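You operate a simulated robot arm through the tools that you are given. There is no shell and no other tool. Be economical: measure what you need, move in short steps, check, and stop when the job is done.

You are at the controls of a simulated two-armed robot. One attempt, no reset.

TASK
On the pine table, fold the red-and-white checked tea towel in half.
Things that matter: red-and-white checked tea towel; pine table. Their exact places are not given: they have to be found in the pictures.

It is judged by the outcome, as a careful person would: the job done as asked, and still so three seconds after it is handed in. It fails if anything else is knocked over, pushed out of place, dropped, spilled or broken. Flat cloth is picked up by pressing the open fingertips on it (5 to 10 N) and closing them slowly along it; thin cloth reads only 2 to 8 mm in the jaws.

THE ROBOT
Two 7-joint arms with two-finger parallel grippers on one trunk, on a base that drives. Base frame: it is fixed to the floor where the robot stands at the start and does not move with it; the origin is under the middle of the robot, x ahead of it, y to its left, z up. Readings come in m, degrees, newtons and seconds.
The left shoulder is at the start at [0.044, 0.154, 1.098], the right one opposite. Places, roughly: pine table [0.6, 0, 0.8]. Payload 3.43 kg a hand.
The tool frame of a hand sits at the grasp point between the pads (the TCP): z along the fingers, y along the line on which they close. The tips reach 0.034 m beyond it. Largest opening 0.128 m; finger width 0.024, thickness 0.012; the body of the gripper, 0.048 by 0.13 m, starts 0.096 m behind the TCP.
Orientation is that of the tool frame in the base frame, as a unit quaternion [w, x, y, z]. With the fingers straight down and closing along the base's y, the tool's x points along the base's -x, its y along +y and its z along -z.

THE INTERFACE
- The arms move only by the tool jog_arm. It takes "left_deltas", "right_deltas" or both (then of equal length, played together; a hand with none holds still); each is a list of rows, each a list of 3 entries, a list of its own where there are three numbers: the turn, a rotation vector about the tool's x, y, z in degrees, then the shift along the tool's x, y, z in m, then the finger opening in m, from 0 to 0.128. In form: [[[rx, ry, rz], [dx, dy, dz], fingers], ...]. A call has 1 to 10 rows; each row shifts and turns the commanded pose from where the row before left it, along the tool's axes as they then stand. Each row takes 0.2 s and may step no farther than 0.05 m and 8.6 degrees from the row before; otherwise, or with a gripper value out of range, the whole call is refused. Where a pose cannot be reached the arm comes as near as it can. A force on the tool above 40 N (or 10 N above the force at the start of the call, whichever is more), or a blocked arm, ends the call early, and 0.2 s more pass. Each finger travels about 0.153 m/s and halts on what it meets, pressing with about 45 N; the grip force reading is that of the motor and also rises with nothing between the fingers. The clock runs only during rows and for 0.2 s after the last one: add rows that do not move to give the fingers time. It gives the time, the measured TCP pose, the force on the tool (base axes), the opening and the grip force at its end, in the units of the frame above (readings bear some noise).
- Cameras (640 x 400 px; columns grow to the right, rows downward): "scene" is now at [0.08, -0.0032, 1.31]; the picture's right is [0.07, -1.00, -0.01], its down [-0.74, -0.04, -0.67] and it looks along [0.67, 0.05, -0.74] (base axes); focal length 258 px, centre (320, 200). "left" rides on the left gripper at [0.076, 0.011, -0.16] in its tool frame; the picture's right is [-0.15, 0.99, 0.00], its down [-0.88, -0.13, -0.45] and it looks along [-0.45, -0.07, 0.89] (tool axes); focal length 234 px, centre (320, 200). "right" rides on the right gripper at [0.076, -0.011, -0.16] in its tool frame; the picture's right is [0.15, 0.99, 0.00], its down [-0.88, 0.13, -0.45] and it looks along [-0.45, 0.07, 0.89] (tool axes); focal length 234 px, centre (320, 200).
- get_image(camera): a new picture of that camera. No time passes.
- raise_lower(by): slides the trunk up (or, below 0, down) by that many m; the arms and the scene camera ride with it, the base frame stays. It gives what a move gives, with no picture.
- steer(legs): drives the robot by 1 to 6 legs, each [ahead, left, turn to the left] in m, m and degrees, along the robot's own axes; the way and the turn of a leg run together, so that a leg with both is an arc; at most 1.5 m and 180 degrees a leg. The arms and the cameras ride along, it lands a little off, and it stops where it bumps. It gives what a move gives.
- pan_tilt(pan, tilt): turns the head with the scene camera to pan (to the left, within 86 degrees either way) and tilt (down, from -29 to 69), counted from straight ahead of the robot. It gives what a move gives.
- point_at(camera, pixels): for up to 12 pixels [column, row] of the newest picture of that camera ("zoom" is the newest enlarged one), the place [x, y, z] in the base frame of the surface seen there, good to about 0.002 m, but the place of the scene camera against the robot may be out by one fixed shift of up to 0.025 m in any direction. No time passes.
- inspect(camera, box): a new picture of the part [left, top, right, bottom] of that camera's present view, enlarged. No time passes.
- job_done(): hands the job in; it is judged then, once.

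Work in short steps. Measure before you move; look again where a grasp or a placing could have gone wrong, and mend it. You have 80 turns and 58 pictures in all, those below and enlarged ones among them. Open the grippers and draw the arms clear of the work before you hand the job in, unless the task says otherwise; then end with one line.

The tools are called after "Emit:" as a command line: name --argument value ..., lists and objects as JSON in quotes. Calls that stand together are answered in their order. jog_arm: Moves the arms, as the interface text tells. Its arguments: {"type":"object","properties":{"left_deltas":{"type":"array"},"right_deltas":{"type":"array"}},"required":[]} The other tools are called the same way: raise_lower (by) slides the trunk up or down; steer (legs) drives the base; pan_tilt (pan, tilt) turns the head that bears the scene camera; get_image (camera) takes a picture; point_at (camera, pixels) gives the place of the surface under pixels of a picture; inspect (camera, box) takes an enlarged picture of a part of a camera's view; job_done () hands the job in.

At the start:

```text
time: 0.0
left_position: [0.453, 0.2061, 0.9965]
left_tcp_rot: [0.014, -0.006, 1.0, 0.005]
left_force: [0.4, 0.1, -0.1]
left_finger_gap: 0.128
left_gripper_force: 0.1
right_position: [0.6203, -0.2004, 0.9864]
right_tcp_rot: [0.011, -0.006, 1.0, 0.006]
right_force: [-0.2, 0.7, 0.1]
right_finger_gap: 0.1279
right_gripper_force: 0.0
trunk travel left (down, up): [-0.575, 0.365]
robot x, y, heading: [-0.0043, -0.0029, 0.7]
head pan, tilt: [3.2, 49.3]
```

scene: 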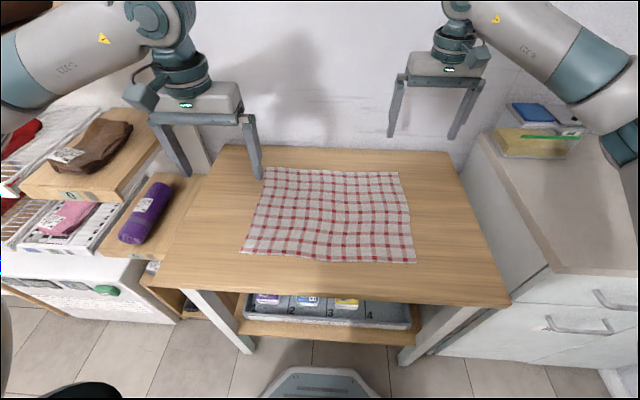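
right: 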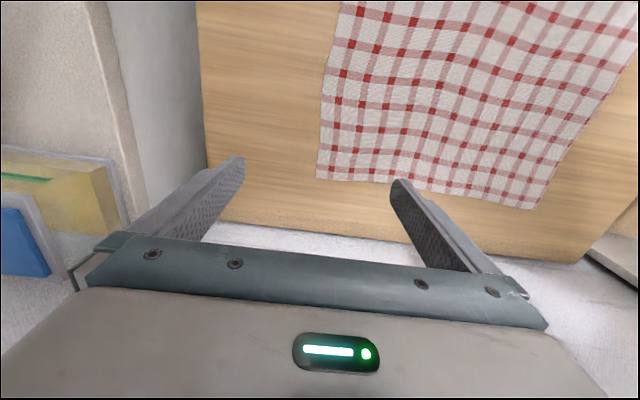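
left: 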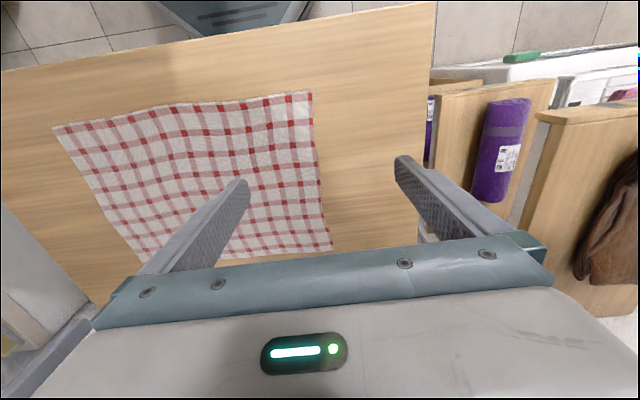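

The towel's corners sit at about (265,168), (398,172), (415,262) and (243,254) in the scene picture. I measure these and the table edges, and the same towel with the hand cameras to find the scene camera's shift.

Emit:
point_at --camera "scene" --pixels '[[266, 169], [397, 174], [414, 261], [245, 252], [330, 171], [330, 259], [222, 200], [460, 240], [225, 148], [448, 154], [508, 303], [155, 283]]'

Emit:
point_at --camera "left" --pixels '[[310, 94], [330, 248], [56, 129], [143, 255], [433, 5], [370, 200]]'

Emit:
point_at --camera "right" --pixels '[[319, 178], [537, 207], [343, 3], [270, 200], [634, 40]]'

```text
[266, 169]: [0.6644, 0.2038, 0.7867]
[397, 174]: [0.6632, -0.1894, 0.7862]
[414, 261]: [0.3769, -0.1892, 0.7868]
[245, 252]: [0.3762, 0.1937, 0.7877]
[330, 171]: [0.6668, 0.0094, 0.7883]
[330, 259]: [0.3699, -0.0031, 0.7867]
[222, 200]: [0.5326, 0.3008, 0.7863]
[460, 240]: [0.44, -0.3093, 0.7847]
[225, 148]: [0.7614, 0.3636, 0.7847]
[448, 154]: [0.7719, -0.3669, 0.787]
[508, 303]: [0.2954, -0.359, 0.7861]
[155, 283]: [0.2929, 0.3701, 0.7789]
```

```text
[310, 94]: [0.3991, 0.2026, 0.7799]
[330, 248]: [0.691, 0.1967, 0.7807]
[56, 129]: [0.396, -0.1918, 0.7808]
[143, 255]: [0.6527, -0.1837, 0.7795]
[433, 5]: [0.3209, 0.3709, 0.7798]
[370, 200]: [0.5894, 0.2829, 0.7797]
```

```text
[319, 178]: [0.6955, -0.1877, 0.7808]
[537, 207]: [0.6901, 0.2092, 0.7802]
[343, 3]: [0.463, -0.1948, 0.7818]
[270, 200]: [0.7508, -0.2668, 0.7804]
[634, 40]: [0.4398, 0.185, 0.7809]
```

The hand cameras give the towel as x 0.397–0.693, y −0.19–0.205 at z 0.780, so the scene camera reads about 0.022 short in x. I'll fold the near edge to the far edge with both hands, and first bring the hands over the near corners with the fingers narrowed to 0.05.

Emit:
jog_arm --left_deltas '[[[0, 0, 0], [0.0081, -0.006, 0.0215], 0.05], [[0, 0, 0], [0.0081, -0.006, 0.0215], 0.05], [[0, 0, 0], [0.0081, -0.006, 0.0215], 0.05], [[0, 0, 0], [0.0081, -0.006, 0.0215], 0.05], [[0, 0, 0], [0.0081, -0.006, 0.0215], 0.05], [[0, 0, 0], [0.0081, -0.006, 0.0215], 0.05], [[0, 0, 0], [0, 0, 0], 0.05]]' --right_deltas '[[[0, 0, 0], [0.0361, 0.0058, 0.02], 0.05], [[0, 0, 0], [0.0361, 0.0058, 0.02], 0.05], [[0, 0, 0], [0.0361, 0.0058, 0.02], 0.05], [[0, 0, 0], [0.0361, 0.0058, 0.02], 0.05], [[0, 0, 0], [0.0361, 0.0058, 0.02], 0.05], [[0, 0, 0], [0.0361, 0.0058, 0.02], 0.05], [[0, 0, 0], [0, 0, 0], 0.05]]'

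Emit:
get_image --camera "left"

Emit:
get_image --camera "right"

```text
time: 1.6
left_position: [0.424, 0.1795, 0.8571]
left_tcp_rot: [0.003, -0.006, 1.0, 0.0]
left_force: [-0.4, -0.8, -1.2]
left_finger_gap: 0.0498
left_gripper_force: 0.0
right_position: [0.4209, -0.1591, 0.8542]
right_tcp_rot: [0.0, -0.006, 1.0, 0.0]
right_force: [0.0, 0.1, -0.2]
right_finger_gap: 0.0502
right_gripper_force: 0.0
trunk travel left (down, up): [-0.575, 0.365]
robot x, y, heading: [0.0005, 0.0005, 0.6]
head pan, tilt: [3.2, 49.3]
```

```text
54 pictures are left
```

left: 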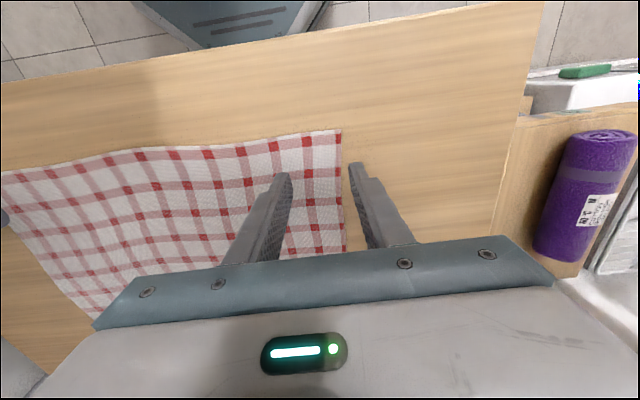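

```text
53 pictures are left
```

right: 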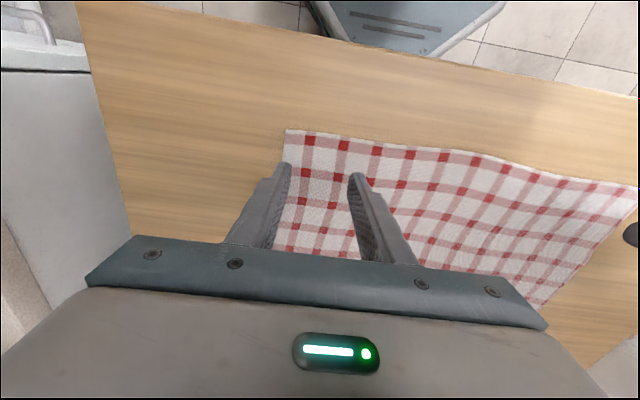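

Both hands hang over the near corners, a bit far in x. I measure the near edge from the new hand pictures.

Emit:
point_at --camera "left" --pixels '[[338, 132], [310, 136], [280, 140], [250, 145], [342, 240]]'

Emit:
point_at --camera "right" --pixels '[[288, 132], [310, 136], [340, 140], [370, 145], [284, 170]]'

```text
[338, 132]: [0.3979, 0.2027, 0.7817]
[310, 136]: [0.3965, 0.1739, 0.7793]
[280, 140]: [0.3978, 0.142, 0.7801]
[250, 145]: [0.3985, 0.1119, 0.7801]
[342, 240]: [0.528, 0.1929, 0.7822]
```

```text
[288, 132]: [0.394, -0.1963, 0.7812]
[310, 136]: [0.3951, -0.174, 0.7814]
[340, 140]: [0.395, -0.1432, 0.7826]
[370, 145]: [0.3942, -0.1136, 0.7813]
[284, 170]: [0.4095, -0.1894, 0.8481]
```

The near edge is at x≈0.397 on the left and 0.395 on the right. I shift so the pads straddle the edge and come down to about 8 mm above the cloth.

Emit:
jog_arm --left_deltas '[[[0, 0, 0], [0.009, -0.006, 0], 0.05], [[0, 0, 0], [0.009, -0.006, 0], 0.05], [[0, 0, 0], [0, 0, 0.017], 0.05], [[0, 0, 0], [0, 0, 0.017], 0.05], [[0, 0, 0], [0, 0, 0], 0.05]]' --right_deltas '[[[0, 0, 0], [0.009, -0.002, 0], 0.05], [[0, 0, 0], [0.009, -0.002, 0], 0.05], [[0, 0, 0], [0, 0, 0.016], 0.05], [[0, 0, 0], [0, 0, 0.016], 0.05], [[0, 0, 0], [0, 0, 0], 0.05]]'

```text
time: 2.8
left_position: [0.4059, 0.1662, 0.8214]
left_tcp_rot: [0.002, -0.006, 1.0, 0.0]
left_force: [0.1, 0.2, -0.3]
left_finger_gap: 0.0502
left_gripper_force: 0.1
right_position: [0.4044, -0.1643, 0.823]
right_tcp_rot: [0.0, -0.006, 1.0, 0.0]
right_force: [0.3, -0.4, 0.3]
right_finger_gap: 0.0498
right_gripper_force: 0.0
trunk travel left (down, up): [-0.575, 0.365]
robot x, y, heading: [-0.0023, 0.0041, 0.7]
head pan, tilt: [3.2, 49.3]
```

Both hands are placed; I press down gently to feel contact.

Emit:
jog_arm --left_deltas '[[[0, 0, 0], [0, 0, 0.004], 0.05], [[0, 0, 0], [0, 0, 0.003], 0.05], [[0, 0, 0], [0, 0, 0.001], 0.05]]' --right_deltas '[[[0, 0, 0], [0, 0, 0.004], 0.05], [[0, 0, 0], [0, 0, 0.004], 0.05], [[0, 0, 0], [0, 0, 0.001], 0.05]]'

```text
time: 3.6
left_position: [0.4072, 0.1667, 0.8155]
left_tcp_rot: [0.005, -0.006, 1.0, 0.0]
left_force: [1.3, 1.3, 22.7]
left_finger_gap: 0.0502
left_gripper_force: 0.1
right_position: [0.403, -0.1637, 0.8155]
right_tcp_rot: [0.001, -0.005, 1.0, 0.002]
right_force: [1.0, 0.1, 10.6]
right_finger_gap: 0.0501
right_gripper_force: 0.0
trunk travel left (down, up): [-0.575, 0.365]
robot x, y, heading: [-0.003, 0.0004, 0.9]
head pan, tilt: [3.2, 49.3]
```

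The left presses 22.7 N and the right 10.6 N, so I back off to get within 5–10 N.

Emit:
jog_arm --left_deltas '[[[0, 0, 0], [0, 0, -0.0015], 0.05], [[0, 0, 0], [0, 0, 0], 0.05]]' --right_deltas '[[[0, 0, 0], [0, 0, -0.0003], 0.05], [[0, 0, 0], [0, 0, 0], 0.05]]'

```text
time: 4.2
left_position: [0.4061, 0.1659, 0.8164]
left_tcp_rot: [0.003, -0.007, 1.0, 0.0]
left_force: [1.8, 0.2, 5.8]
left_finger_gap: 0.0499
left_gripper_force: 0.1
right_position: [0.4034, -0.1641, 0.8152]
right_tcp_rot: [0.002, -0.005, 1.0, 0.0]
right_force: [-0.3, -5.6, 31.5]
right_finger_gap: 0.05
right_gripper_force: 0.0
trunk travel left (down, up): [-0.575, 0.365]
robot x, y, heading: [-0.0054, 0.0035, 0.3]
head pan, tilt: [3.2, 49.3]
```

Left is good at 5.8 N, but the right has settled to 31 N; I back it off 1.5 mm.

Emit:
jog_arm --left_deltas '[[[0, 0, 0], [0, 0, 0], 0.05], [[0, 0, 0], [0, 0, 0], 0.05]]' --right_deltas '[[[0, 0, 0], [0, 0, -0.0015], 0.05], [[0, 0, 0], [0, 0, 0], 0.05]]'

```text
time: 4.8
left_position: [0.4062, 0.1667, 0.8153]
left_tcp_rot: [0.003, -0.006, 1.0, 0.0]
left_force: [-3.0, 0.2, 7.9]
left_finger_gap: 0.0502
left_gripper_force: 0.1
right_position: [0.4031, -0.1638, 0.8163]
right_tcp_rot: [0.001, -0.005, 1.0, 0.0]
right_force: [3.3, -3.8, 19.4]
right_finger_gap: 0.05
right_gripper_force: 0.0
trunk travel left (down, up): [-0.575, 0.365]
robot x, y, heading: [-0.0014, -0.0021, 0.7]
head pan, tilt: [3.2, 49.3]
```

Left holds 7.9 N; right is still 19 N, so another 1 mm off.

Emit:
jog_arm --right_deltas '[[[0, 0, 0], [0, 0, -0.001], 0.05], [[0, 0, 0], [0, 0, 0], 0.05]]'

```text
time: 5.4
left_position: [0.406, 0.1672, 0.8163]
left_tcp_rot: [0.004, -0.007, 1.0, 0.0]
left_force: [-2.5, -0.3, 11.6]
left_finger_gap: 0.0501
left_gripper_force: 0.0
right_position: [0.4033, -0.1628, 0.8165]
right_tcp_rot: [-0.001, -0.007, 1.0, 0.0]
right_force: [0.4, 0.2, 2.2]
right_finger_gap: 0.0498
right_gripper_force: 0.0
trunk travel left (down, up): [-0.575, 0.365]
robot x, y, heading: [-0.0024, 0.0027, 0.8]
head pan, tilt: [3.2, 49.3]
```

Left 11.6 N, right 2.2 N; I trim both slightly and close slowly in 5 mm steps.

Emit:
jog_arm --left_deltas '[[[0, 0, 0], [0, 0, -0.0002], 0.046], [[0, 0, 0], [0, 0, 0], 0.041], [[0, 0, 0], [0, 0, 0], 0.036], [[0, 0, 0], [0, 0, 0], 0.031], [[0, 0, 0], [0, 0, 0], 0.026], [[0, 0, 0], [0, 0, 0], 0.021], [[0, 0, 0], [0, 0, 0], 0.016], [[0, 0, 0], [0, 0, 0], 0.011], [[0, 0, 0], [0, 0, 0], 0.005], [[0, 0, 0], [0, 0, 0], 0.0]]' --right_deltas '[[[0, 0, 0], [0, 0, 0.0005], 0.046], [[0, 0, 0], [0, 0, 0], 0.041], [[0, 0, 0], [0, 0, 0], 0.036], [[0, 0, 0], [0, 0, 0], 0.031], [[0, 0, 0], [0, 0, 0], 0.026], [[0, 0, 0], [0, 0, 0], 0.021], [[0, 0, 0], [0, 0, 0], 0.016], [[0, 0, 0], [0, 0, 0], 0.011], [[0, 0, 0], [0, 0, 0], 0.005], [[0, 0, 0], [0, 0, 0], 0.0]]'

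Emit:
get_image --camera "left"

Emit:
get_image --camera "right"

```text
time: 7.6
left_position: [0.4068, 0.1663, 0.8148]
left_tcp_rot: [0.003, -0.005, 1.0, 0.0]
left_force: [0.0, -0.1, 14.1]
left_finger_gap: 0.0027
left_gripper_force: 37.9
right_position: [0.4047, -0.164, 0.8153]
right_tcp_rot: [0.0, -0.006, 1.0, 0.0]
right_force: [-0.4, 0.3, 0.8]
right_finger_gap: 0.0
right_gripper_force: 33.5
trunk travel left (down, up): [-0.575, 0.365]
robot x, y, heading: [-0.0003, -0.0, 1.1]
head pan, tilt: [3.2, 49.3]
```

```text
52 pictures are left
```

left: 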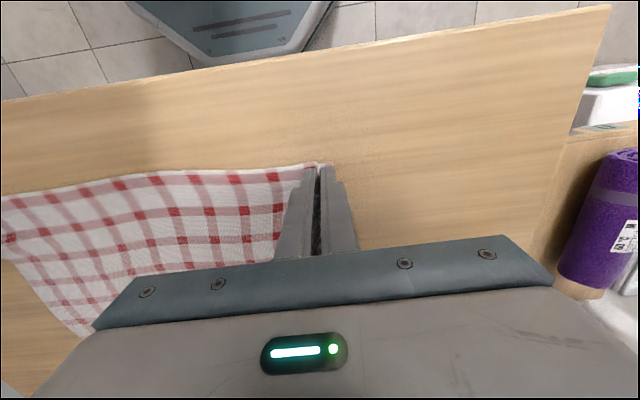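

```text
51 pictures are left
```

right: 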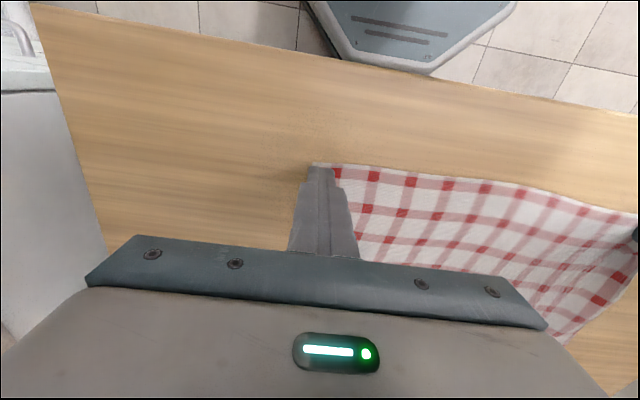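

Left holds cloth (2.7 mm); the right read 0.0, so it slipped for want of pressure. I reopen the right and press a bit harder, the left holding still.

Emit:
jog_arm --right_deltas '[[[0, 0, 0], [0, 0, -0.003], 0.02], [[0, 0, 0], [0, 0, 0], 0.05], [[0, 0, 0], [0, 0, 0.003], 0.05], [[0, 0, 0], [0, 0, 0.0005], 0.05], [[0, 0, 0], [0, 0, 0], 0.05], [[0, 0, 0], [0, 0, 0], 0.05]]'

Emit:
get_image --camera "right"

```text
time: 9.0
left_position: [0.4072, 0.1668, 0.8162]
left_tcp_rot: [0.003, -0.006, 1.0, 0.0]
left_force: [1.0, 0.1, 13.7]
left_finger_gap: 0.0032
left_gripper_force: 37.2
right_position: [0.4032, -0.1637, 0.8161]
right_tcp_rot: [0.001, -0.006, 1.0, 0.0]
right_force: [0.2, -0.3, 4.4]
right_finger_gap: 0.0499
right_gripper_force: 0.0
trunk travel left (down, up): [-0.575, 0.365]
robot x, y, heading: [-0.0043, 0.0016, 0.8]
head pan, tilt: [3.2, 49.3]
```

```text
50 pictures are left
```

right: 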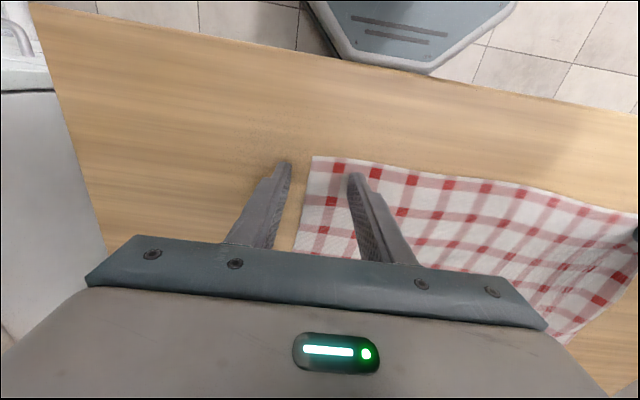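

The right corner has been pushed inward so the outer finger is now off the cloth. I measure where the corner lies.

Emit:
point_at --camera "right" --pixels '[[313, 159], [334, 162], [380, 168], [303, 210]]'

```text
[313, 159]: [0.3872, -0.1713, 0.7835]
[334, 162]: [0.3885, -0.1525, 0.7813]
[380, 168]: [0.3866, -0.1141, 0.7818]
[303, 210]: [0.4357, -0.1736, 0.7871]
```

The corner is at (0.387, −0.171). I lift 6 mm, shift inward 0.027 and 6 mm nearer, and press again.

Emit:
jog_arm --right_deltas '[[[0, 0, 0], [0, 0, -0.006], 0.05], [[0, 0, 0], [0.003, 0.014, 0], 0.05], [[0, 0, 0], [0.003, 0.013, 0], 0.05], [[0, 0, 0], [0, 0, 0.003], 0.05], [[0, 0, 0], [0, 0, 0.003], 0.05], [[0, 0, 0], [0, 0, 0.0003], 0.05], [[0, 0, 0], [0, 0, 0], 0.05], [[0, 0, 0], [0, 0, 0], 0.05]]'

```text
time: 10.8
left_position: [0.4072, 0.1664, 0.8151]
left_tcp_rot: [0.004, -0.006, 1.0, 0.0]
left_force: [2.0, -1.3, 11.3]
left_finger_gap: 0.003
left_gripper_force: 38.2
right_position: [0.3978, -0.1362, 0.8162]
right_tcp_rot: [0.001, -0.006, 1.0, 0.0]
right_force: [-0.7, -1.2, 7.3]
right_finger_gap: 0.05
right_gripper_force: 0.1
trunk travel left (down, up): [-0.575, 0.365]
robot x, y, heading: [-0.0006, 0.0064, 0.6]
head pan, tilt: [3.2, 49.3]
```

Right presses at 7.3 N; I close slowly, keeping a slight downward creep since the force fell off during the last closing.

Emit:
jog_arm --right_deltas '[[[0, 0, 0], [0, 0, 0.0002], 0.046], [[0, 0, 0], [0, 0, 0], 0.041], [[0, 0, 0], [0, 0, 0.0001], 0.036], [[0, 0, 0], [0, 0, 0], 0.031], [[0, 0, 0], [0, 0, 0.0001], 0.026], [[0, 0, 0], [0, 0, 0], 0.021], [[0, 0, 0], [0, 0, 0], 0.016], [[0, 0, 0], [0, 0, 0], 0.011], [[0, 0, 0], [0, 0, 0], 0.005], [[0, 0, 0], [0, 0, 0], 0.0]]'

Emit:
get_image --camera "right"

```text
time: 13.0
left_position: [0.4059, 0.1664, 0.8158]
left_tcp_rot: [0.004, -0.006, 1.0, 0.0]
left_force: [1.0, -1.0, 4.1]
left_finger_gap: 0.0031
left_gripper_force: 37.7
right_position: [0.3976, -0.1356, 0.815]
right_tcp_rot: [0.001, -0.005, 1.0, 0.0]
right_force: [1.3, -5.4, 28.9]
right_finger_gap: 0.0024
right_gripper_force: 36.5
trunk travel left (down, up): [-0.575, 0.365]
robot x, y, heading: [-0.0043, 0.0003, 0.3]
head pan, tilt: [3.2, 49.3]
```

```text
49 pictures are left
```

right: 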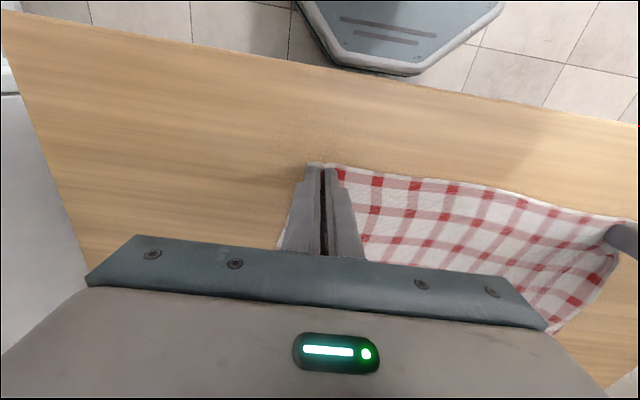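

Both grips read cloth (3.1 and 2.4 mm). I lift both slowly on an arc, then check the view.

Emit:
jog_arm --left_deltas '[[[0, 0, 0], [0, 0, -0.01], 0], [[0, 0, 0], [-0.008, 0, -0.016], 0], [[0, 0, 0], [-0.012, 0, -0.016], 0], [[0, 0, 0], [-0.014, 0, -0.016], 0], [[0, 0, 0], [-0.016, 0, -0.016], 0], [[0, 0, 0], [-0.018, 0, -0.014], 0]]' --right_deltas '[[[0, 0, 0], [0, 0, -0.01], 0], [[0, 0, 0], [-0.008, 0, -0.016], 0], [[0, 0, 0], [-0.012, 0, -0.016], 0], [[0, 0, 0], [-0.012, 0, -0.016], 0], [[0, 0, 0], [-0.014, 0, -0.016], 0], [[0, 0, 0], [-0.014, 0, -0.014], 0]]'

Emit:
get_image --camera "scene"

```text
time: 14.4
left_position: [0.4742, 0.1674, 0.9041]
left_tcp_rot: [0.002, -0.006, 1.0, 0.0]
left_force: [-0.4, -0.9, -0.1]
left_finger_gap: 0.0033
left_gripper_force: 37.7
right_position: [0.4568, -0.1349, 0.9034]
right_tcp_rot: [0.0, -0.006, 1.0, 0.0]
right_force: [0.7, -0.9, -0.2]
right_finger_gap: 0.0024
right_gripper_force: 36.8
trunk travel left (down, up): [-0.575, 0.365]
robot x, y, heading: [-0.0001, 0.002, 0.7]
head pan, tilt: [3.2, 49.3]
```

```text
48 pictures are left
```

scene: 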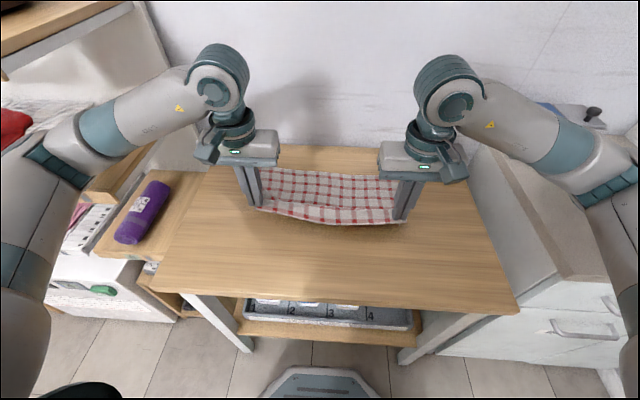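

Both corners are up with the middle sagging a bit. I carry on forward, pitching the fingers back progressively by 30° so the edge turns over, and spread the right hand 12 mm outward to tauten.

Emit:
jog_arm --left_deltas '[[[0, 5, 0], [-0.025, 0, -0.0011], 0], [[0, 5, 0], [-0.0248, 0, -0.0033], 0], [[0, 5, 0], [-0.0244, 0, -0.0054], 0], [[0, 5, 0], [-0.0238, 0, -0.0075], 0], [[0, 5, 0], [-0.0231, 0, -0.0096], 0], [[0, 5, 0], [-0.0222, 0, -0.0115], 0], [[0, 0, 0], [0, 0, 0], 0]]' --right_deltas '[[[0, 5, 0], [-0.0275, -0.002, -0.0012], 0], [[0, 5, 0], [-0.0273, -0.002, -0.0036], 0], [[0, 5, 0], [-0.0268, -0.002, -0.006], 0], [[0, 5, 0], [-0.0262, -0.002, -0.0083], 0], [[0, 5, 0], [-0.0254, -0.002, -0.0105], 0], [[0, 5, 0], [-0.0244, -0.002, -0.0127], 0], [[0, 0, 0], [0, 0, 0], 0]]'

Emit:
get_image --camera "scene"

Emit:
get_image --camera "left"

```text
time: 16.0
left_position: [0.6227, 0.1681, 0.9129]
left_tcp_rot: [-0.256, -0.005, 0.967, -0.003]
left_force: [0.2, -8.3, 0.3]
left_finger_gap: 0.0031
left_gripper_force: 38.0
right_position: [0.6233, -0.1463, 0.9102]
right_tcp_rot: [-0.258, -0.006, 0.966, -0.001]
right_force: [0.3, 8.8, 0.3]
right_finger_gap: 0.0023
right_gripper_force: 36.6
trunk travel left (down, up): [-0.575, 0.365]
robot x, y, heading: [-0.0032, 0.0025, 0.7]
head pan, tilt: [3.2, 49.3]
```

```text
47 pictures are left
```

scene: 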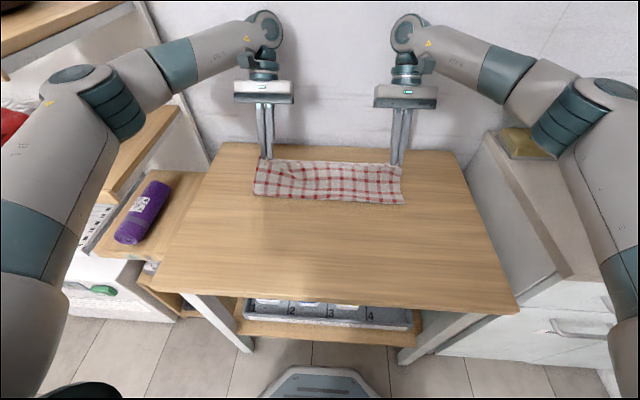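

```text
46 pictures are left
```

left: 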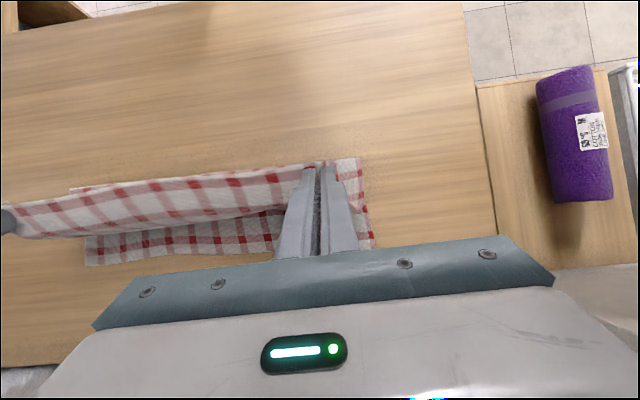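

The cloth is now taut (±8 N between hands) and doubled over. I measure where the lower layer lies before bringing the edge down.

Emit:
point_at --camera "left" --pixels '[[372, 244], [90, 262], [360, 160], [72, 190], [200, 256]]'

```text
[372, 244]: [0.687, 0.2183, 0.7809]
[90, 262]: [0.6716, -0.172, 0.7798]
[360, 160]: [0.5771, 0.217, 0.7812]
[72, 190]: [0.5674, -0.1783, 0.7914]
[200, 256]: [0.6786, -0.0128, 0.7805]
```

Lower layer's far edge runs from (0.687, 0.218) to (0.672, −0.172). Before going farther I check how far the wall behind the table is from the tilted hands.

Emit:
point_at --camera "scene" --pixels '[[330, 60], [330, 120], [330, 140], [264, 30], [408, 30], [265, 98], [405, 102]]'

```text
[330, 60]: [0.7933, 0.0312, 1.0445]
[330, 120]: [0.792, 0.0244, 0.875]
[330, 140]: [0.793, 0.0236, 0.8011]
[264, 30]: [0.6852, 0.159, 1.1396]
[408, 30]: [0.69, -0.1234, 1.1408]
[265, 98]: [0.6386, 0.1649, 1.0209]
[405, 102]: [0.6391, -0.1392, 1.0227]
```

The wall is at about x 0.815, so a 30° tilt would put the wrists into it farther out. I turn the tilt back to 5° while moving forward and down, relaxing the span by 4 mm.

Emit:
jog_arm --left_deltas '[[[0, -5, 0], [-0.0126, 0.0012, 0.0025], 0], [[0, -5, 0], [-0.0123, 0.0012, 0.0036], 0], [[0, -5, 0], [-0.0119, 0.0012, 0.0046], 0], [[0, -5, 0], [-0.0115, 0.0012, 0.0056], 0], [[0, -5, 0], [-0.0109, 0.0012, 0.0066], 0], [[0, 0, 0], [0, 0, 0], 0]]' --right_deltas '[[[0, -5, 0], [-0.0112, 0.002, 0.0032], 0], [[0, -5, 0], [-0.011, 0.002, 0.0041], 0], [[0, -5, 0], [-0.0105, 0.002, 0.005], 0], [[0, -5, 0], [-0.01, 0.002, 0.006], 0], [[0, -5, 0], [-0.0094, 0.002, 0.0068], 0], [[0, 0, 0], [0, 0, 0], 0]]'

Emit:
get_image --camera "left"

Emit:
get_image --camera "scene"

```text
time: 17.4
left_position: [0.675, 0.1766, 0.8694]
left_tcp_rot: [-0.041, -0.006, 0.999, -0.001]
left_force: [-0.1, -5.6, -0.8]
left_finger_gap: 0.0031
left_gripper_force: 37.8
right_position: [0.6644, -0.1363, 0.8682]
right_tcp_rot: [-0.043, -0.006, 0.999, 0.0]
right_force: [-1.0, 5.0, 0.9]
right_finger_gap: 0.0023
right_gripper_force: 37.0
trunk travel left (down, up): [-0.575, 0.365]
robot x, y, heading: [-0.006, -0.0003, 0.9]
head pan, tilt: [3.2, 49.3]
```

```text
45 pictures are left
```

left: 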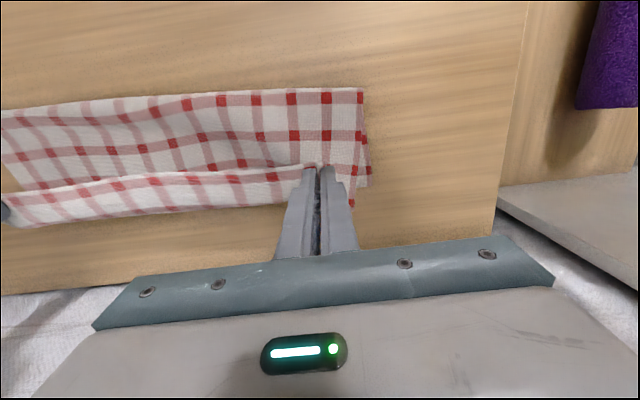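

```text
44 pictures are left
```

scene: 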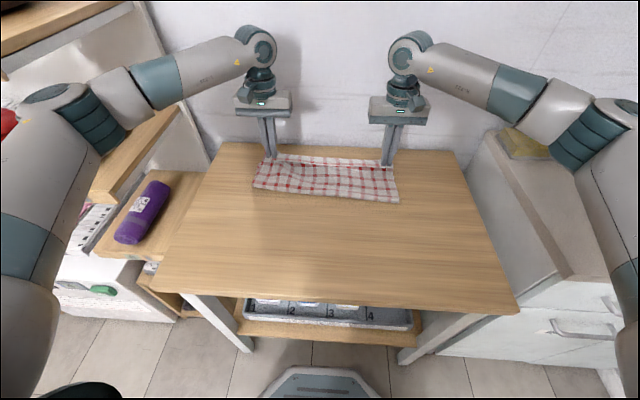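

Tilt is nearly gone and the wrists clear the wall. I measure the fold line and corner positions in the left picture.

Emit:
point_at --camera "left" --pixels '[[360, 90], [369, 172], [351, 204], [180, 95], [20, 112], [362, 130]]'

Emit:
inspect --camera "left" --box '[240, 70, 400, 270]'

Emit:
get_image --camera "right"

```text
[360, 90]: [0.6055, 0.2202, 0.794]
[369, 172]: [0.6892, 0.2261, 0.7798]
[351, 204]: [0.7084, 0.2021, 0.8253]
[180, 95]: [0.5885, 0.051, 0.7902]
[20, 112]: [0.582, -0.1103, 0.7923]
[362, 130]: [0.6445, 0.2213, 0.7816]
```

```text
2.00 times, centred on (320, 170) of left
```

zoom: 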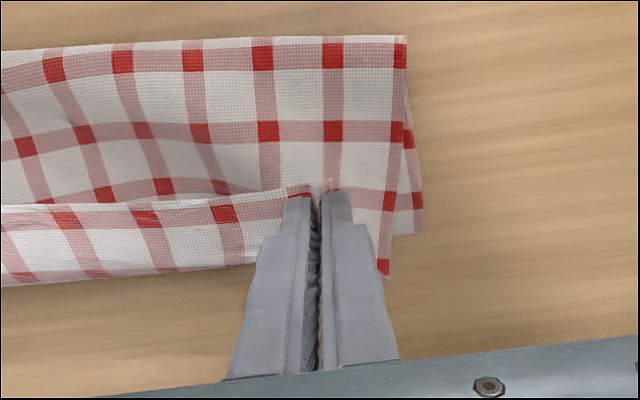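

```text
42 pictures are left
```

right: 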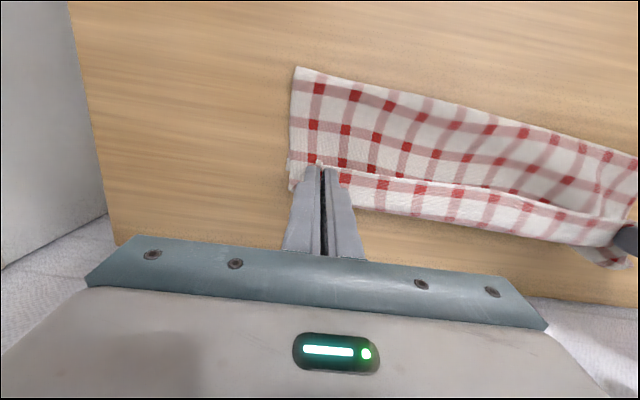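

The visible lengths (about 0.12 upper + 0.09 lower) don't add up to 0.30, so I look closer at the towel from the scene camera.

Emit:
inspect --camera "scene" --box '[225, 120, 425, 220]'

```text
3.20 times, centred on (325, 170) of scene
```

zoom: 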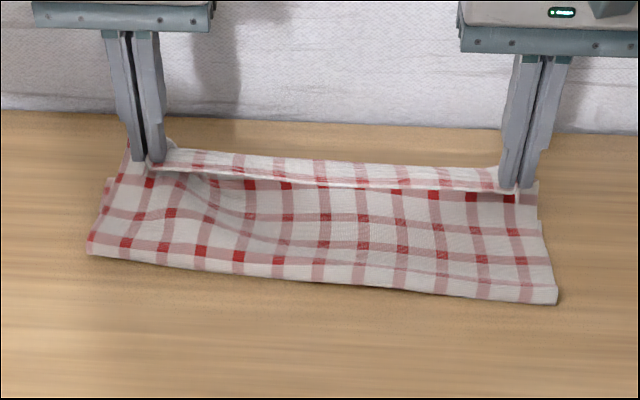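

The fold looks sound; I measure points along the fold and the layers in this enlargement.

Emit:
point_at --camera "zoom" --pixels '[[92, 250], [320, 276], [554, 298], [108, 182], [538, 188], [150, 182], [320, 180], [320, 166], [320, 230], [515, 230]]'

```text
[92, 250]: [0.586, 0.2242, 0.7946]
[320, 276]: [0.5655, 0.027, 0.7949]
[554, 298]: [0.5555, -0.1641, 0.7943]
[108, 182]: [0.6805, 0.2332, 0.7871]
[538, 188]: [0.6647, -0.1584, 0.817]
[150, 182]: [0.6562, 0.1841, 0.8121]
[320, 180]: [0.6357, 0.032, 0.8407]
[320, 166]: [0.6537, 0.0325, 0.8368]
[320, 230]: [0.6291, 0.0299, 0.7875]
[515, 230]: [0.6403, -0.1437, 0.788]
```

Fold line lies at true x≈0.58–0.61, leaving the lower layer only ~0.1 long rather than 0.145. I look closely from the right hand's side for a hidden rumple.

Emit:
inspect --camera "right" --box '[240, 50, 400, 250]'

Emit:
point_at --camera "right" --pixels '[[297, 70], [292, 120], [290, 160], [293, 186], [318, 88], [313, 125], [312, 160]]'

```text
2.00 times, centred on (320, 150) of right
```

zoom: 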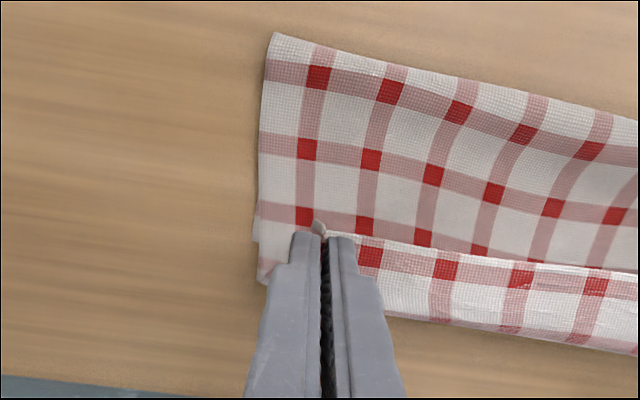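

```text
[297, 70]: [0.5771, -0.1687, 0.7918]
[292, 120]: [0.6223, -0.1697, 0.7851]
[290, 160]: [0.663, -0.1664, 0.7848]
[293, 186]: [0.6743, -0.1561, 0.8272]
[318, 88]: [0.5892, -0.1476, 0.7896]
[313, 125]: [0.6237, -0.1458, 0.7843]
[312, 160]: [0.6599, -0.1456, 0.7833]
```

There's a strip beyond the taut line between the hands; I measure its height to see whether it is the held edge or the lower layer.

Emit:
point_at --camera "right" --pixels '[[420, 183], [420, 195], [420, 212], [500, 200], [500, 215], [500, 224], [600, 240], [612, 262], [420, 165], [500, 180]]'

```text
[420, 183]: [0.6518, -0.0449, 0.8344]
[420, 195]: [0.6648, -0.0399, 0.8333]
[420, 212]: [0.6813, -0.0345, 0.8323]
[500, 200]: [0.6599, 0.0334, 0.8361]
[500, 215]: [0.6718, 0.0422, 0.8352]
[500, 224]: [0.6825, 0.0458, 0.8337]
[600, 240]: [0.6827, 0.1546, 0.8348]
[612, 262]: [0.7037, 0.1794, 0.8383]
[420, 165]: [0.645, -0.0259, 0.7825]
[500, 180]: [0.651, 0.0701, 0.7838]
```

The held edge forms a flat shelf reaching x≈0.683–0.70, about over the lower far edge, so lowering straight down will make edges meet. I lower 0.047 with 4 mm forward.

Emit:
jog_arm --left_deltas '[[[0, 0, 0], [-0.002, 0, 0.012], 0], [[0, 0, 0], [-0.002, 0, 0.012], 0], [[0, 0, 0], [-0.002, 0, 0.012], 0], [[0, 0, 0], [-0.002, 0, 0.01], 0], [[0, 0, 0], [0, 0, 0], 0]]' --right_deltas '[[[0, 0, 0], [-0.002, 0, 0.012], 0], [[0, 0, 0], [-0.002, 0, 0.012], 0], [[0, 0, 0], [-0.002, 0, 0.012], 0], [[0, 0, 0], [-0.002, 0, 0.01], 0], [[0, 0, 0], [0, 0, 0], 0]]'

Emit:
get_image --camera "left"

Emit:
get_image --camera "right"

```text
time: 18.6
left_position: [0.6774, 0.1754, 0.8229]
left_tcp_rot: [-0.041, -0.006, 0.999, -0.001]
left_force: [-0.5, -5.7, 0.4]
left_finger_gap: 0.0031
left_gripper_force: 37.7
right_position: [0.6668, -0.1347, 0.8228]
right_tcp_rot: [-0.043, -0.006, 0.999, 0.0]
right_force: [-0.4, 5.2, 0.4]
right_finger_gap: 0.0023
right_gripper_force: 37.0
trunk travel left (down, up): [-0.575, 0.365]
robot x, y, heading: [-0.0022, -0.0021, 0.7]
head pan, tilt: [3.2, 49.3]
```

```text
39 pictures are left
```

left: 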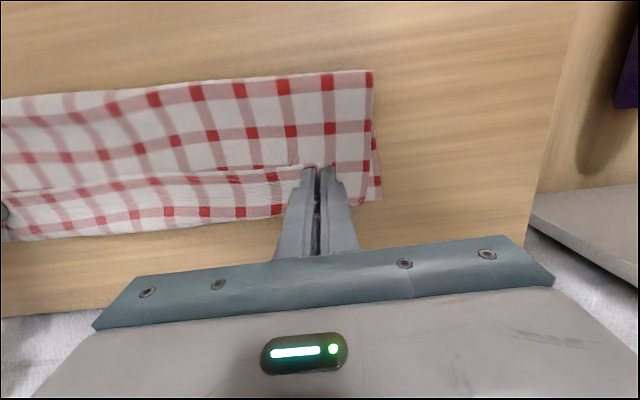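

```text
38 pictures are left
```

right: 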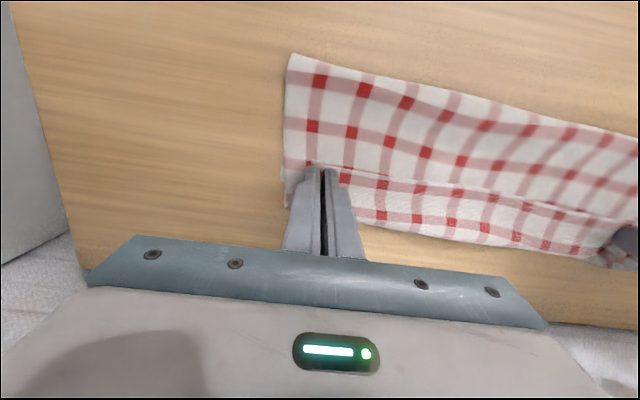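

The edge is almost on the lower layer. I measure the fold and far edges in both pictures.

Emit:
point_at --camera "left" --pixels '[[369, 73], [379, 197], [150, 228], [150, 205], [240, 212], [180, 90], [30, 238]]'

Emit:
point_at --camera "right" --pixels '[[290, 57], [288, 203], [400, 222], [500, 242], [570, 253], [605, 262], [450, 95]]'

```text
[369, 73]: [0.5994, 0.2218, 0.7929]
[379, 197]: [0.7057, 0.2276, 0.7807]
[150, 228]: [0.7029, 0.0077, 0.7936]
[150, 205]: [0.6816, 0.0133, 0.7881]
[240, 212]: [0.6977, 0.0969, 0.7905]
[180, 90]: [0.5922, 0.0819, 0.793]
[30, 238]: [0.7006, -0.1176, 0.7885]
```

```text
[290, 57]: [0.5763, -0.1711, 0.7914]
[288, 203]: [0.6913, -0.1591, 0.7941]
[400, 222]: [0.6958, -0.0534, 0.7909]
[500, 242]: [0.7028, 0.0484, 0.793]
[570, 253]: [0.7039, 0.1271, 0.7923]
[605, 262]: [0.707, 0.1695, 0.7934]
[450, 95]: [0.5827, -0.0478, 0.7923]
```

Upper edge (x≈0.70) and lower edge (0.706 left) agree. I lower another 5 mm, relax the span a little and open the fingers, then rise.

Emit:
jog_arm --left_deltas '[[[0, 0, 0], [-0.001, -0.002, 0.003], 0], [[0, 0, 0], [0, -0.002, 0.002], 0], [[0, 0, 0], [0, 0, 0], 0.008], [[0, 0, 0], [0, 0, 0], 0.016], [[0, 0, 0], [0, 0, 0], 0.024], [[0, 0, 0], [0, 0, 0], 0.024], [[0, 0, 0], [0, 0, -0.01], 0.024], [[0, 0, 0], [0, 0, -0.02], 0.024], [[0, 0, 0], [0, 0, -0.03], 0.024]]' --right_deltas '[[[0, 0, 0], [-0.001, 0.002, 0.003], 0], [[0, 0, 0], [0, 0.002, 0.002], 0], [[0, 0, 0], [0, 0, 0], 0.008], [[0, 0, 0], [0, 0, 0], 0.016], [[0, 0, 0], [0, 0, 0], 0.024], [[0, 0, 0], [0, 0, 0], 0.024], [[0, 0, 0], [0, 0, -0.01], 0.024], [[0, 0, 0], [0, 0, -0.02], 0.024], [[0, 0, 0], [0, 0, -0.03], 0.024]]'

Emit:
get_image --camera "scene"

Emit:
get_image --camera "left"

Emit:
get_image --camera "right"

```text
time: 20.6
left_position: [0.6828, 0.1733, 0.8775]
left_tcp_rot: [-0.041, -0.007, 0.999, 0.001]
left_force: [0.3, 0.3, -0.6]
left_finger_gap: 0.0242
left_gripper_force: 0.1
right_position: [0.6732, -0.1313, 0.8775]
right_tcp_rot: [-0.044, -0.006, 0.999, -0.001]
right_force: [-0.6, 0.1, -0.3]
right_finger_gap: 0.0241
right_gripper_force: 0.1
trunk travel left (down, up): [-0.575, 0.365]
robot x, y, heading: [-0.0017, 0.0017, 0.9]
head pan, tilt: [3.2, 49.3]
```

```text
37 pictures are left
```

scene: 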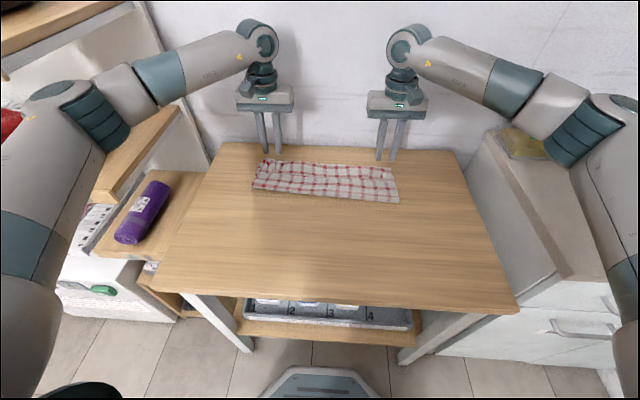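

```text
36 pictures are left
```

left: 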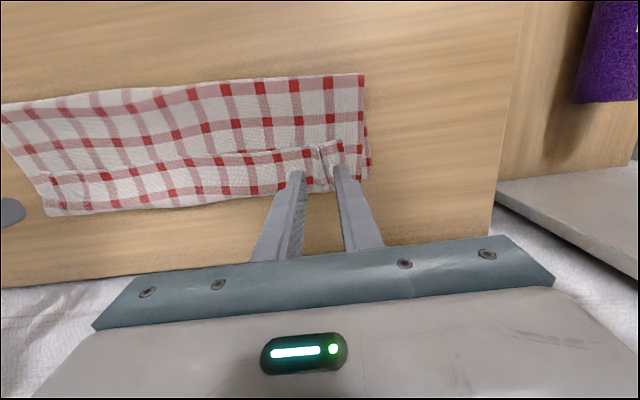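

```text
35 pictures are left
```

right: 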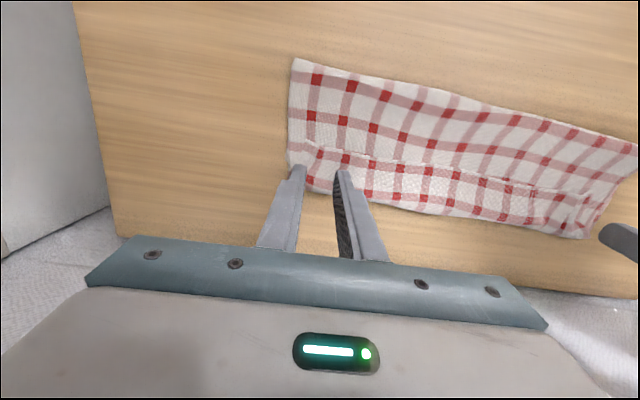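

Released, but the upper layer shows a crease about 4 cm in from its far edge, a hidden pleat, which explains the short 0.12 depth. I look at it enlarged.

Emit:
inspect --camera "scene" --box '[225, 130, 425, 230]'

Emit:
inspect --camera "right" --box '[270, 40, 640, 270]'

```text
3.20 times, centred on (325, 180) of scene
```

zoom: 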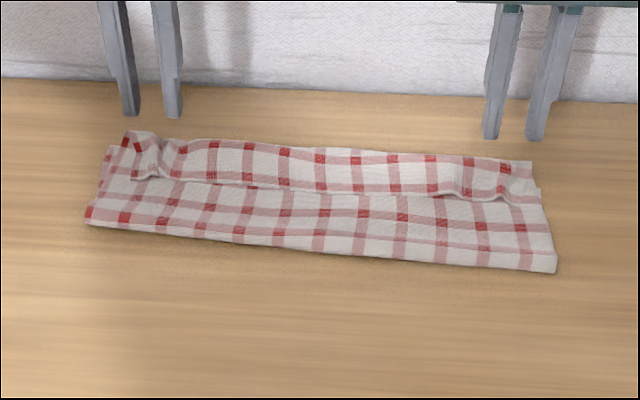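

```text
1.73 times, centred on (455, 155) of right
```

zoom: 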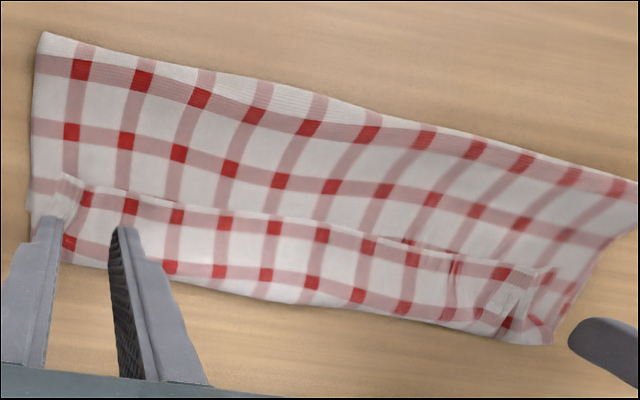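

The "crease" is really the towel's own hem: a 4 cm flap of the upper layer curled back on top. I'll regrip the hem corners and re-lay it with a taut arc; first I measure hem points.

Emit:
point_at --camera "left" --pixels '[[318, 150], [335, 143], [345, 142], [300, 152], [270, 153], [322, 170], [328, 190], [367, 178], [364, 75]]'

Emit:
point_at --camera "right" --pixels '[[309, 142], [318, 148], [335, 150], [360, 155], [300, 145], [330, 165], [291, 165], [294, 62]]'

Emit:
inspect --camera "left" --box '[240, 110, 400, 210]'

```text
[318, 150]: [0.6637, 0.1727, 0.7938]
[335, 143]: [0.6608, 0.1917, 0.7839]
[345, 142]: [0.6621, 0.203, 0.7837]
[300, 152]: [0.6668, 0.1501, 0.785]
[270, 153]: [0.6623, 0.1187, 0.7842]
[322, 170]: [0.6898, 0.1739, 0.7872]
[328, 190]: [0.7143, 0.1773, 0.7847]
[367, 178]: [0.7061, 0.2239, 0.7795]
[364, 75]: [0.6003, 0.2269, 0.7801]
```

```text
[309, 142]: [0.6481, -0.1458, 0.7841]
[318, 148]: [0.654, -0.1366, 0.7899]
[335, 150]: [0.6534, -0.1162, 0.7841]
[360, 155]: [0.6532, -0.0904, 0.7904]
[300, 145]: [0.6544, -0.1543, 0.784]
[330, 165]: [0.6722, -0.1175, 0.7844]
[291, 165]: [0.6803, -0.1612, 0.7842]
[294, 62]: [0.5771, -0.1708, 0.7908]
```

```text
4.00 times, centred on (320, 160) of left
```

zoom: 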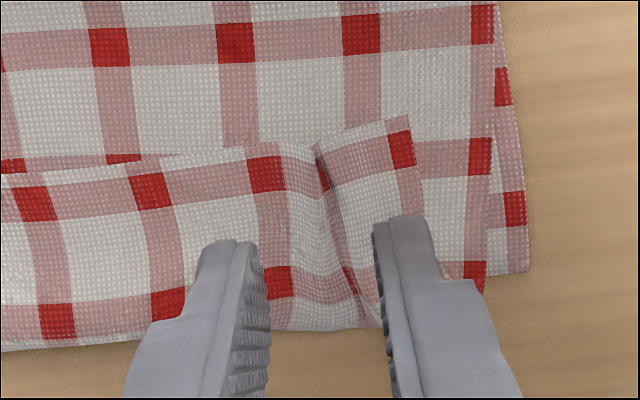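

Confirmed: the hem corners lie turned back, with standing ridges at (0.664, 0.172) and (0.654, −0.137). I level the tools and straddle those ridges just above the surface.

Emit:
jog_arm --left_deltas '[[[0, -5, 0], [0.0065, -0.0005, 0], 0.03], [[0, 0, 0], [0.0065, -0.0005, 0.01], 0.03], [[0, 0, 0], [0, 0, 0.02], 0.03], [[0, 0, 0], [0, 0, 0.02], 0.03], [[0, 0, 0], [0, 0, 0], 0.03]]' --right_deltas '[[[0, -5, 0], [0.0065, -0.003, 0], 0.03], [[0, 0, 0], [0.0065, -0.003, 0.01], 0.03], [[0, 0, 0], [0, 0, 0.02], 0.03], [[0, 0, 0], [0, 0, 0.02], 0.03], [[0, 0, 0], [0, 0, 0], 0.03]]'

Emit:
get_image --camera "left"

Emit:
get_image --camera "right"

```text
time: 21.8
left_position: [0.6695, 0.1703, 0.8278]
left_tcp_rot: [0.003, -0.006, 1.0, 0.0]
left_force: [0.6, 0.8, 0.0]
left_finger_gap: 0.0298
left_gripper_force: 0.0
right_position: [0.6602, -0.1387, 0.8262]
right_tcp_rot: [0.0, -0.005, 1.0, -0.001]
right_force: [-0.4, -0.3, 0.3]
right_finger_gap: 0.0302
right_gripper_force: 0.1
trunk travel left (down, up): [-0.575, 0.365]
robot x, y, heading: [0.0005, -0.0014, 0.5]
head pan, tilt: [3.2, 49.3]
```

```text
31 pictures are left
```

left: 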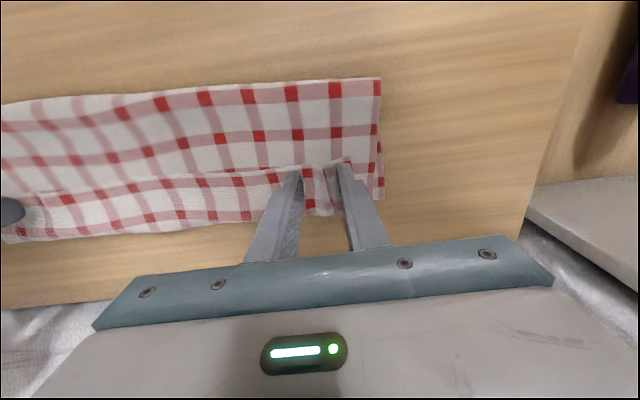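

```text
30 pictures are left
```

right: 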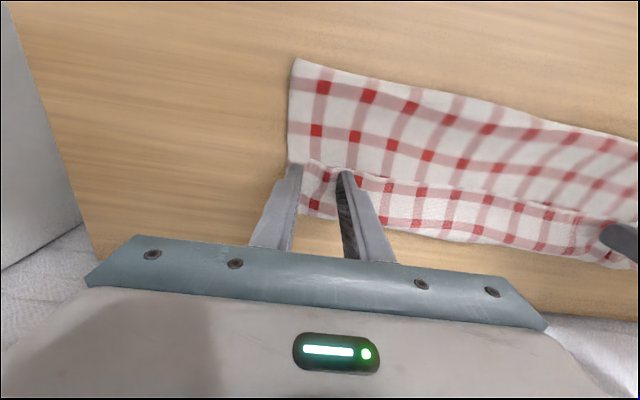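

Both hands straddle the ridges. I come down to a light touch.

Emit:
jog_arm --left_deltas '[[[0, 0, 0], [0, 0, 0.004], 0.03], [[0, 0, 0], [0, 0, 0.003], 0.03], [[0, 0, 0], [0, 0, 0.001], 0.03], [[0, 0, 0], [0, 0, 0], 0.03]]' --right_deltas '[[[0, 0, 0], [0, 0, 0.004], 0.03], [[0, 0, 0], [0, 0, 0.003], 0.03], [[0, 0, 0], [0, 0, 0.0005], 0.03], [[0, 0, 0], [0, 0, 0], 0.03]]'

```text
time: 22.8
left_position: [0.6699, 0.1704, 0.8196]
left_tcp_rot: [0.002, -0.006, 1.0, 0.0]
left_force: [0.0, 0.9, 0.0]
left_finger_gap: 0.0298
left_gripper_force: 0.0
right_position: [0.6606, -0.138, 0.8191]
right_tcp_rot: [0.0, -0.007, 1.0, 0.001]
right_force: [-0.3, 0.5, 0.2]
right_finger_gap: 0.0298
right_gripper_force: 0.0
trunk travel left (down, up): [-0.575, 0.365]
robot x, y, heading: [-0.0022, 0.0024, 0.7]
head pan, tilt: [3.2, 49.3]
```

No contact yet at z 0.819; another 1.3 mm and watch the force.

Emit:
jog_arm --left_deltas '[[[0, 0, 0], [0, 0, 0.0008], 0.03], [[0, 0, 0], [0, 0, 0.0006], 0.03], [[0, 0, 0], [0, 0, 0], 0.03]]' --right_deltas '[[[0, 0, 0], [0, 0, 0.0008], 0.03], [[0, 0, 0], [0, 0, 0.0006], 0.03], [[0, 0, 0], [0, 0, 0], 0.03]]'

```text
time: 23.6
left_position: [0.6704, 0.171, 0.8186]
left_tcp_rot: [0.002, -0.007, 1.0, 0.0]
left_force: [0.4, -0.5, -0.4]
left_finger_gap: 0.0298
left_gripper_force: 0.0
right_position: [0.6611, -0.1378, 0.8165]
right_tcp_rot: [0.0, -0.005, 1.0, 0.0]
right_force: [0.4, -0.4, 2.7]
right_finger_gap: 0.0303
right_gripper_force: 0.6
trunk travel left (down, up): [-0.575, 0.365]
robot x, y, heading: [-0.0055, 0.0006, 0.5]
head pan, tilt: [3.2, 49.3]
```

Right touches at 2.7 N; the left needs about another millimetre.

Emit:
jog_arm --left_deltas '[[[0, 0, 0], [0, 0, 0.0007], 0.03], [[0, 0, 0], [0, 0, 0.0005], 0.03], [[0, 0, 0], [0, 0, 0], 0.03]]' --right_deltas '[[[0, 0, 0], [0, 0, 0.0002], 0.03], [[0, 0, 0], [0, 0, 0], 0.03], [[0, 0, 0], [0, 0, 0], 0.03]]'

```text
time: 24.4
left_position: [0.67, 0.1712, 0.8176]
left_tcp_rot: [0.002, -0.006, 1.0, 0.001]
left_force: [0.3, -1.9, 1.8]
left_finger_gap: 0.0298
left_gripper_force: 0.1
right_position: [0.6611, -0.1381, 0.8172]
right_tcp_rot: [0.001, -0.006, 1.0, 0.0]
right_force: [0.6, -1.3, 3.5]
right_finger_gap: 0.0301
right_gripper_force: 0.3
trunk travel left (down, up): [-0.575, 0.365]
robot x, y, heading: [-0.0064, -0.0004, 0.8]
head pan, tilt: [3.2, 49.3]
```

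Light touch on both (2–3.5 N), right for picking only the top flap. I close slowly and then lift a little.

Emit:
jog_arm --left_deltas '[[[0, 0, 0], [0, 0, 0.0001], 0.026], [[0, 0, 0], [0, 0, 0], 0.022], [[0, 0, 0], [0, 0, 0], 0.018], [[0, 0, 0], [0, 0, 0], 0.014], [[0, 0, 0], [0, 0, 0], 0.01], [[0, 0, 0], [0, 0, 0], 0.005], [[0, 0, 0], [0, 0, 0], 0.0], [[0, 0, 0], [0, 0, 0], 0.0]]' --right_deltas '[[[0, 0, 0], [0, 0, 0], 0.026], [[0, 0, 0], [0, 0, 0], 0.022], [[0, 0, 0], [0, 0, 0], 0.018], [[0, 0, 0], [0, 0, 0], 0.014], [[0, 0, 0], [0, 0, 0], 0.01], [[0, 0, 0], [0, 0, 0], 0.005], [[0, 0, 0], [0, 0, 0], 0.0], [[0, 0, 0], [0, 0, 0], 0.0]]'

```text
time: 26.2
left_position: [0.6697, 0.1714, 0.8179]
left_tcp_rot: [0.003, -0.007, 1.0, 0.0]
left_force: [-0.5, -2.6, 4.0]
left_finger_gap: 0.0023
left_gripper_force: 37.6
right_position: [0.6597, -0.1358, 0.8168]
right_tcp_rot: [0.0, -0.005, 1.0, 0.0]
right_force: [-0.1, 2.6, 2.5]
right_finger_gap: 0.0025
right_gripper_force: 37.3
trunk travel left (down, up): [-0.575, 0.365]
robot x, y, heading: [-0.003, -0.0028, 0.6]
head pan, tilt: [3.2, 49.3]
```

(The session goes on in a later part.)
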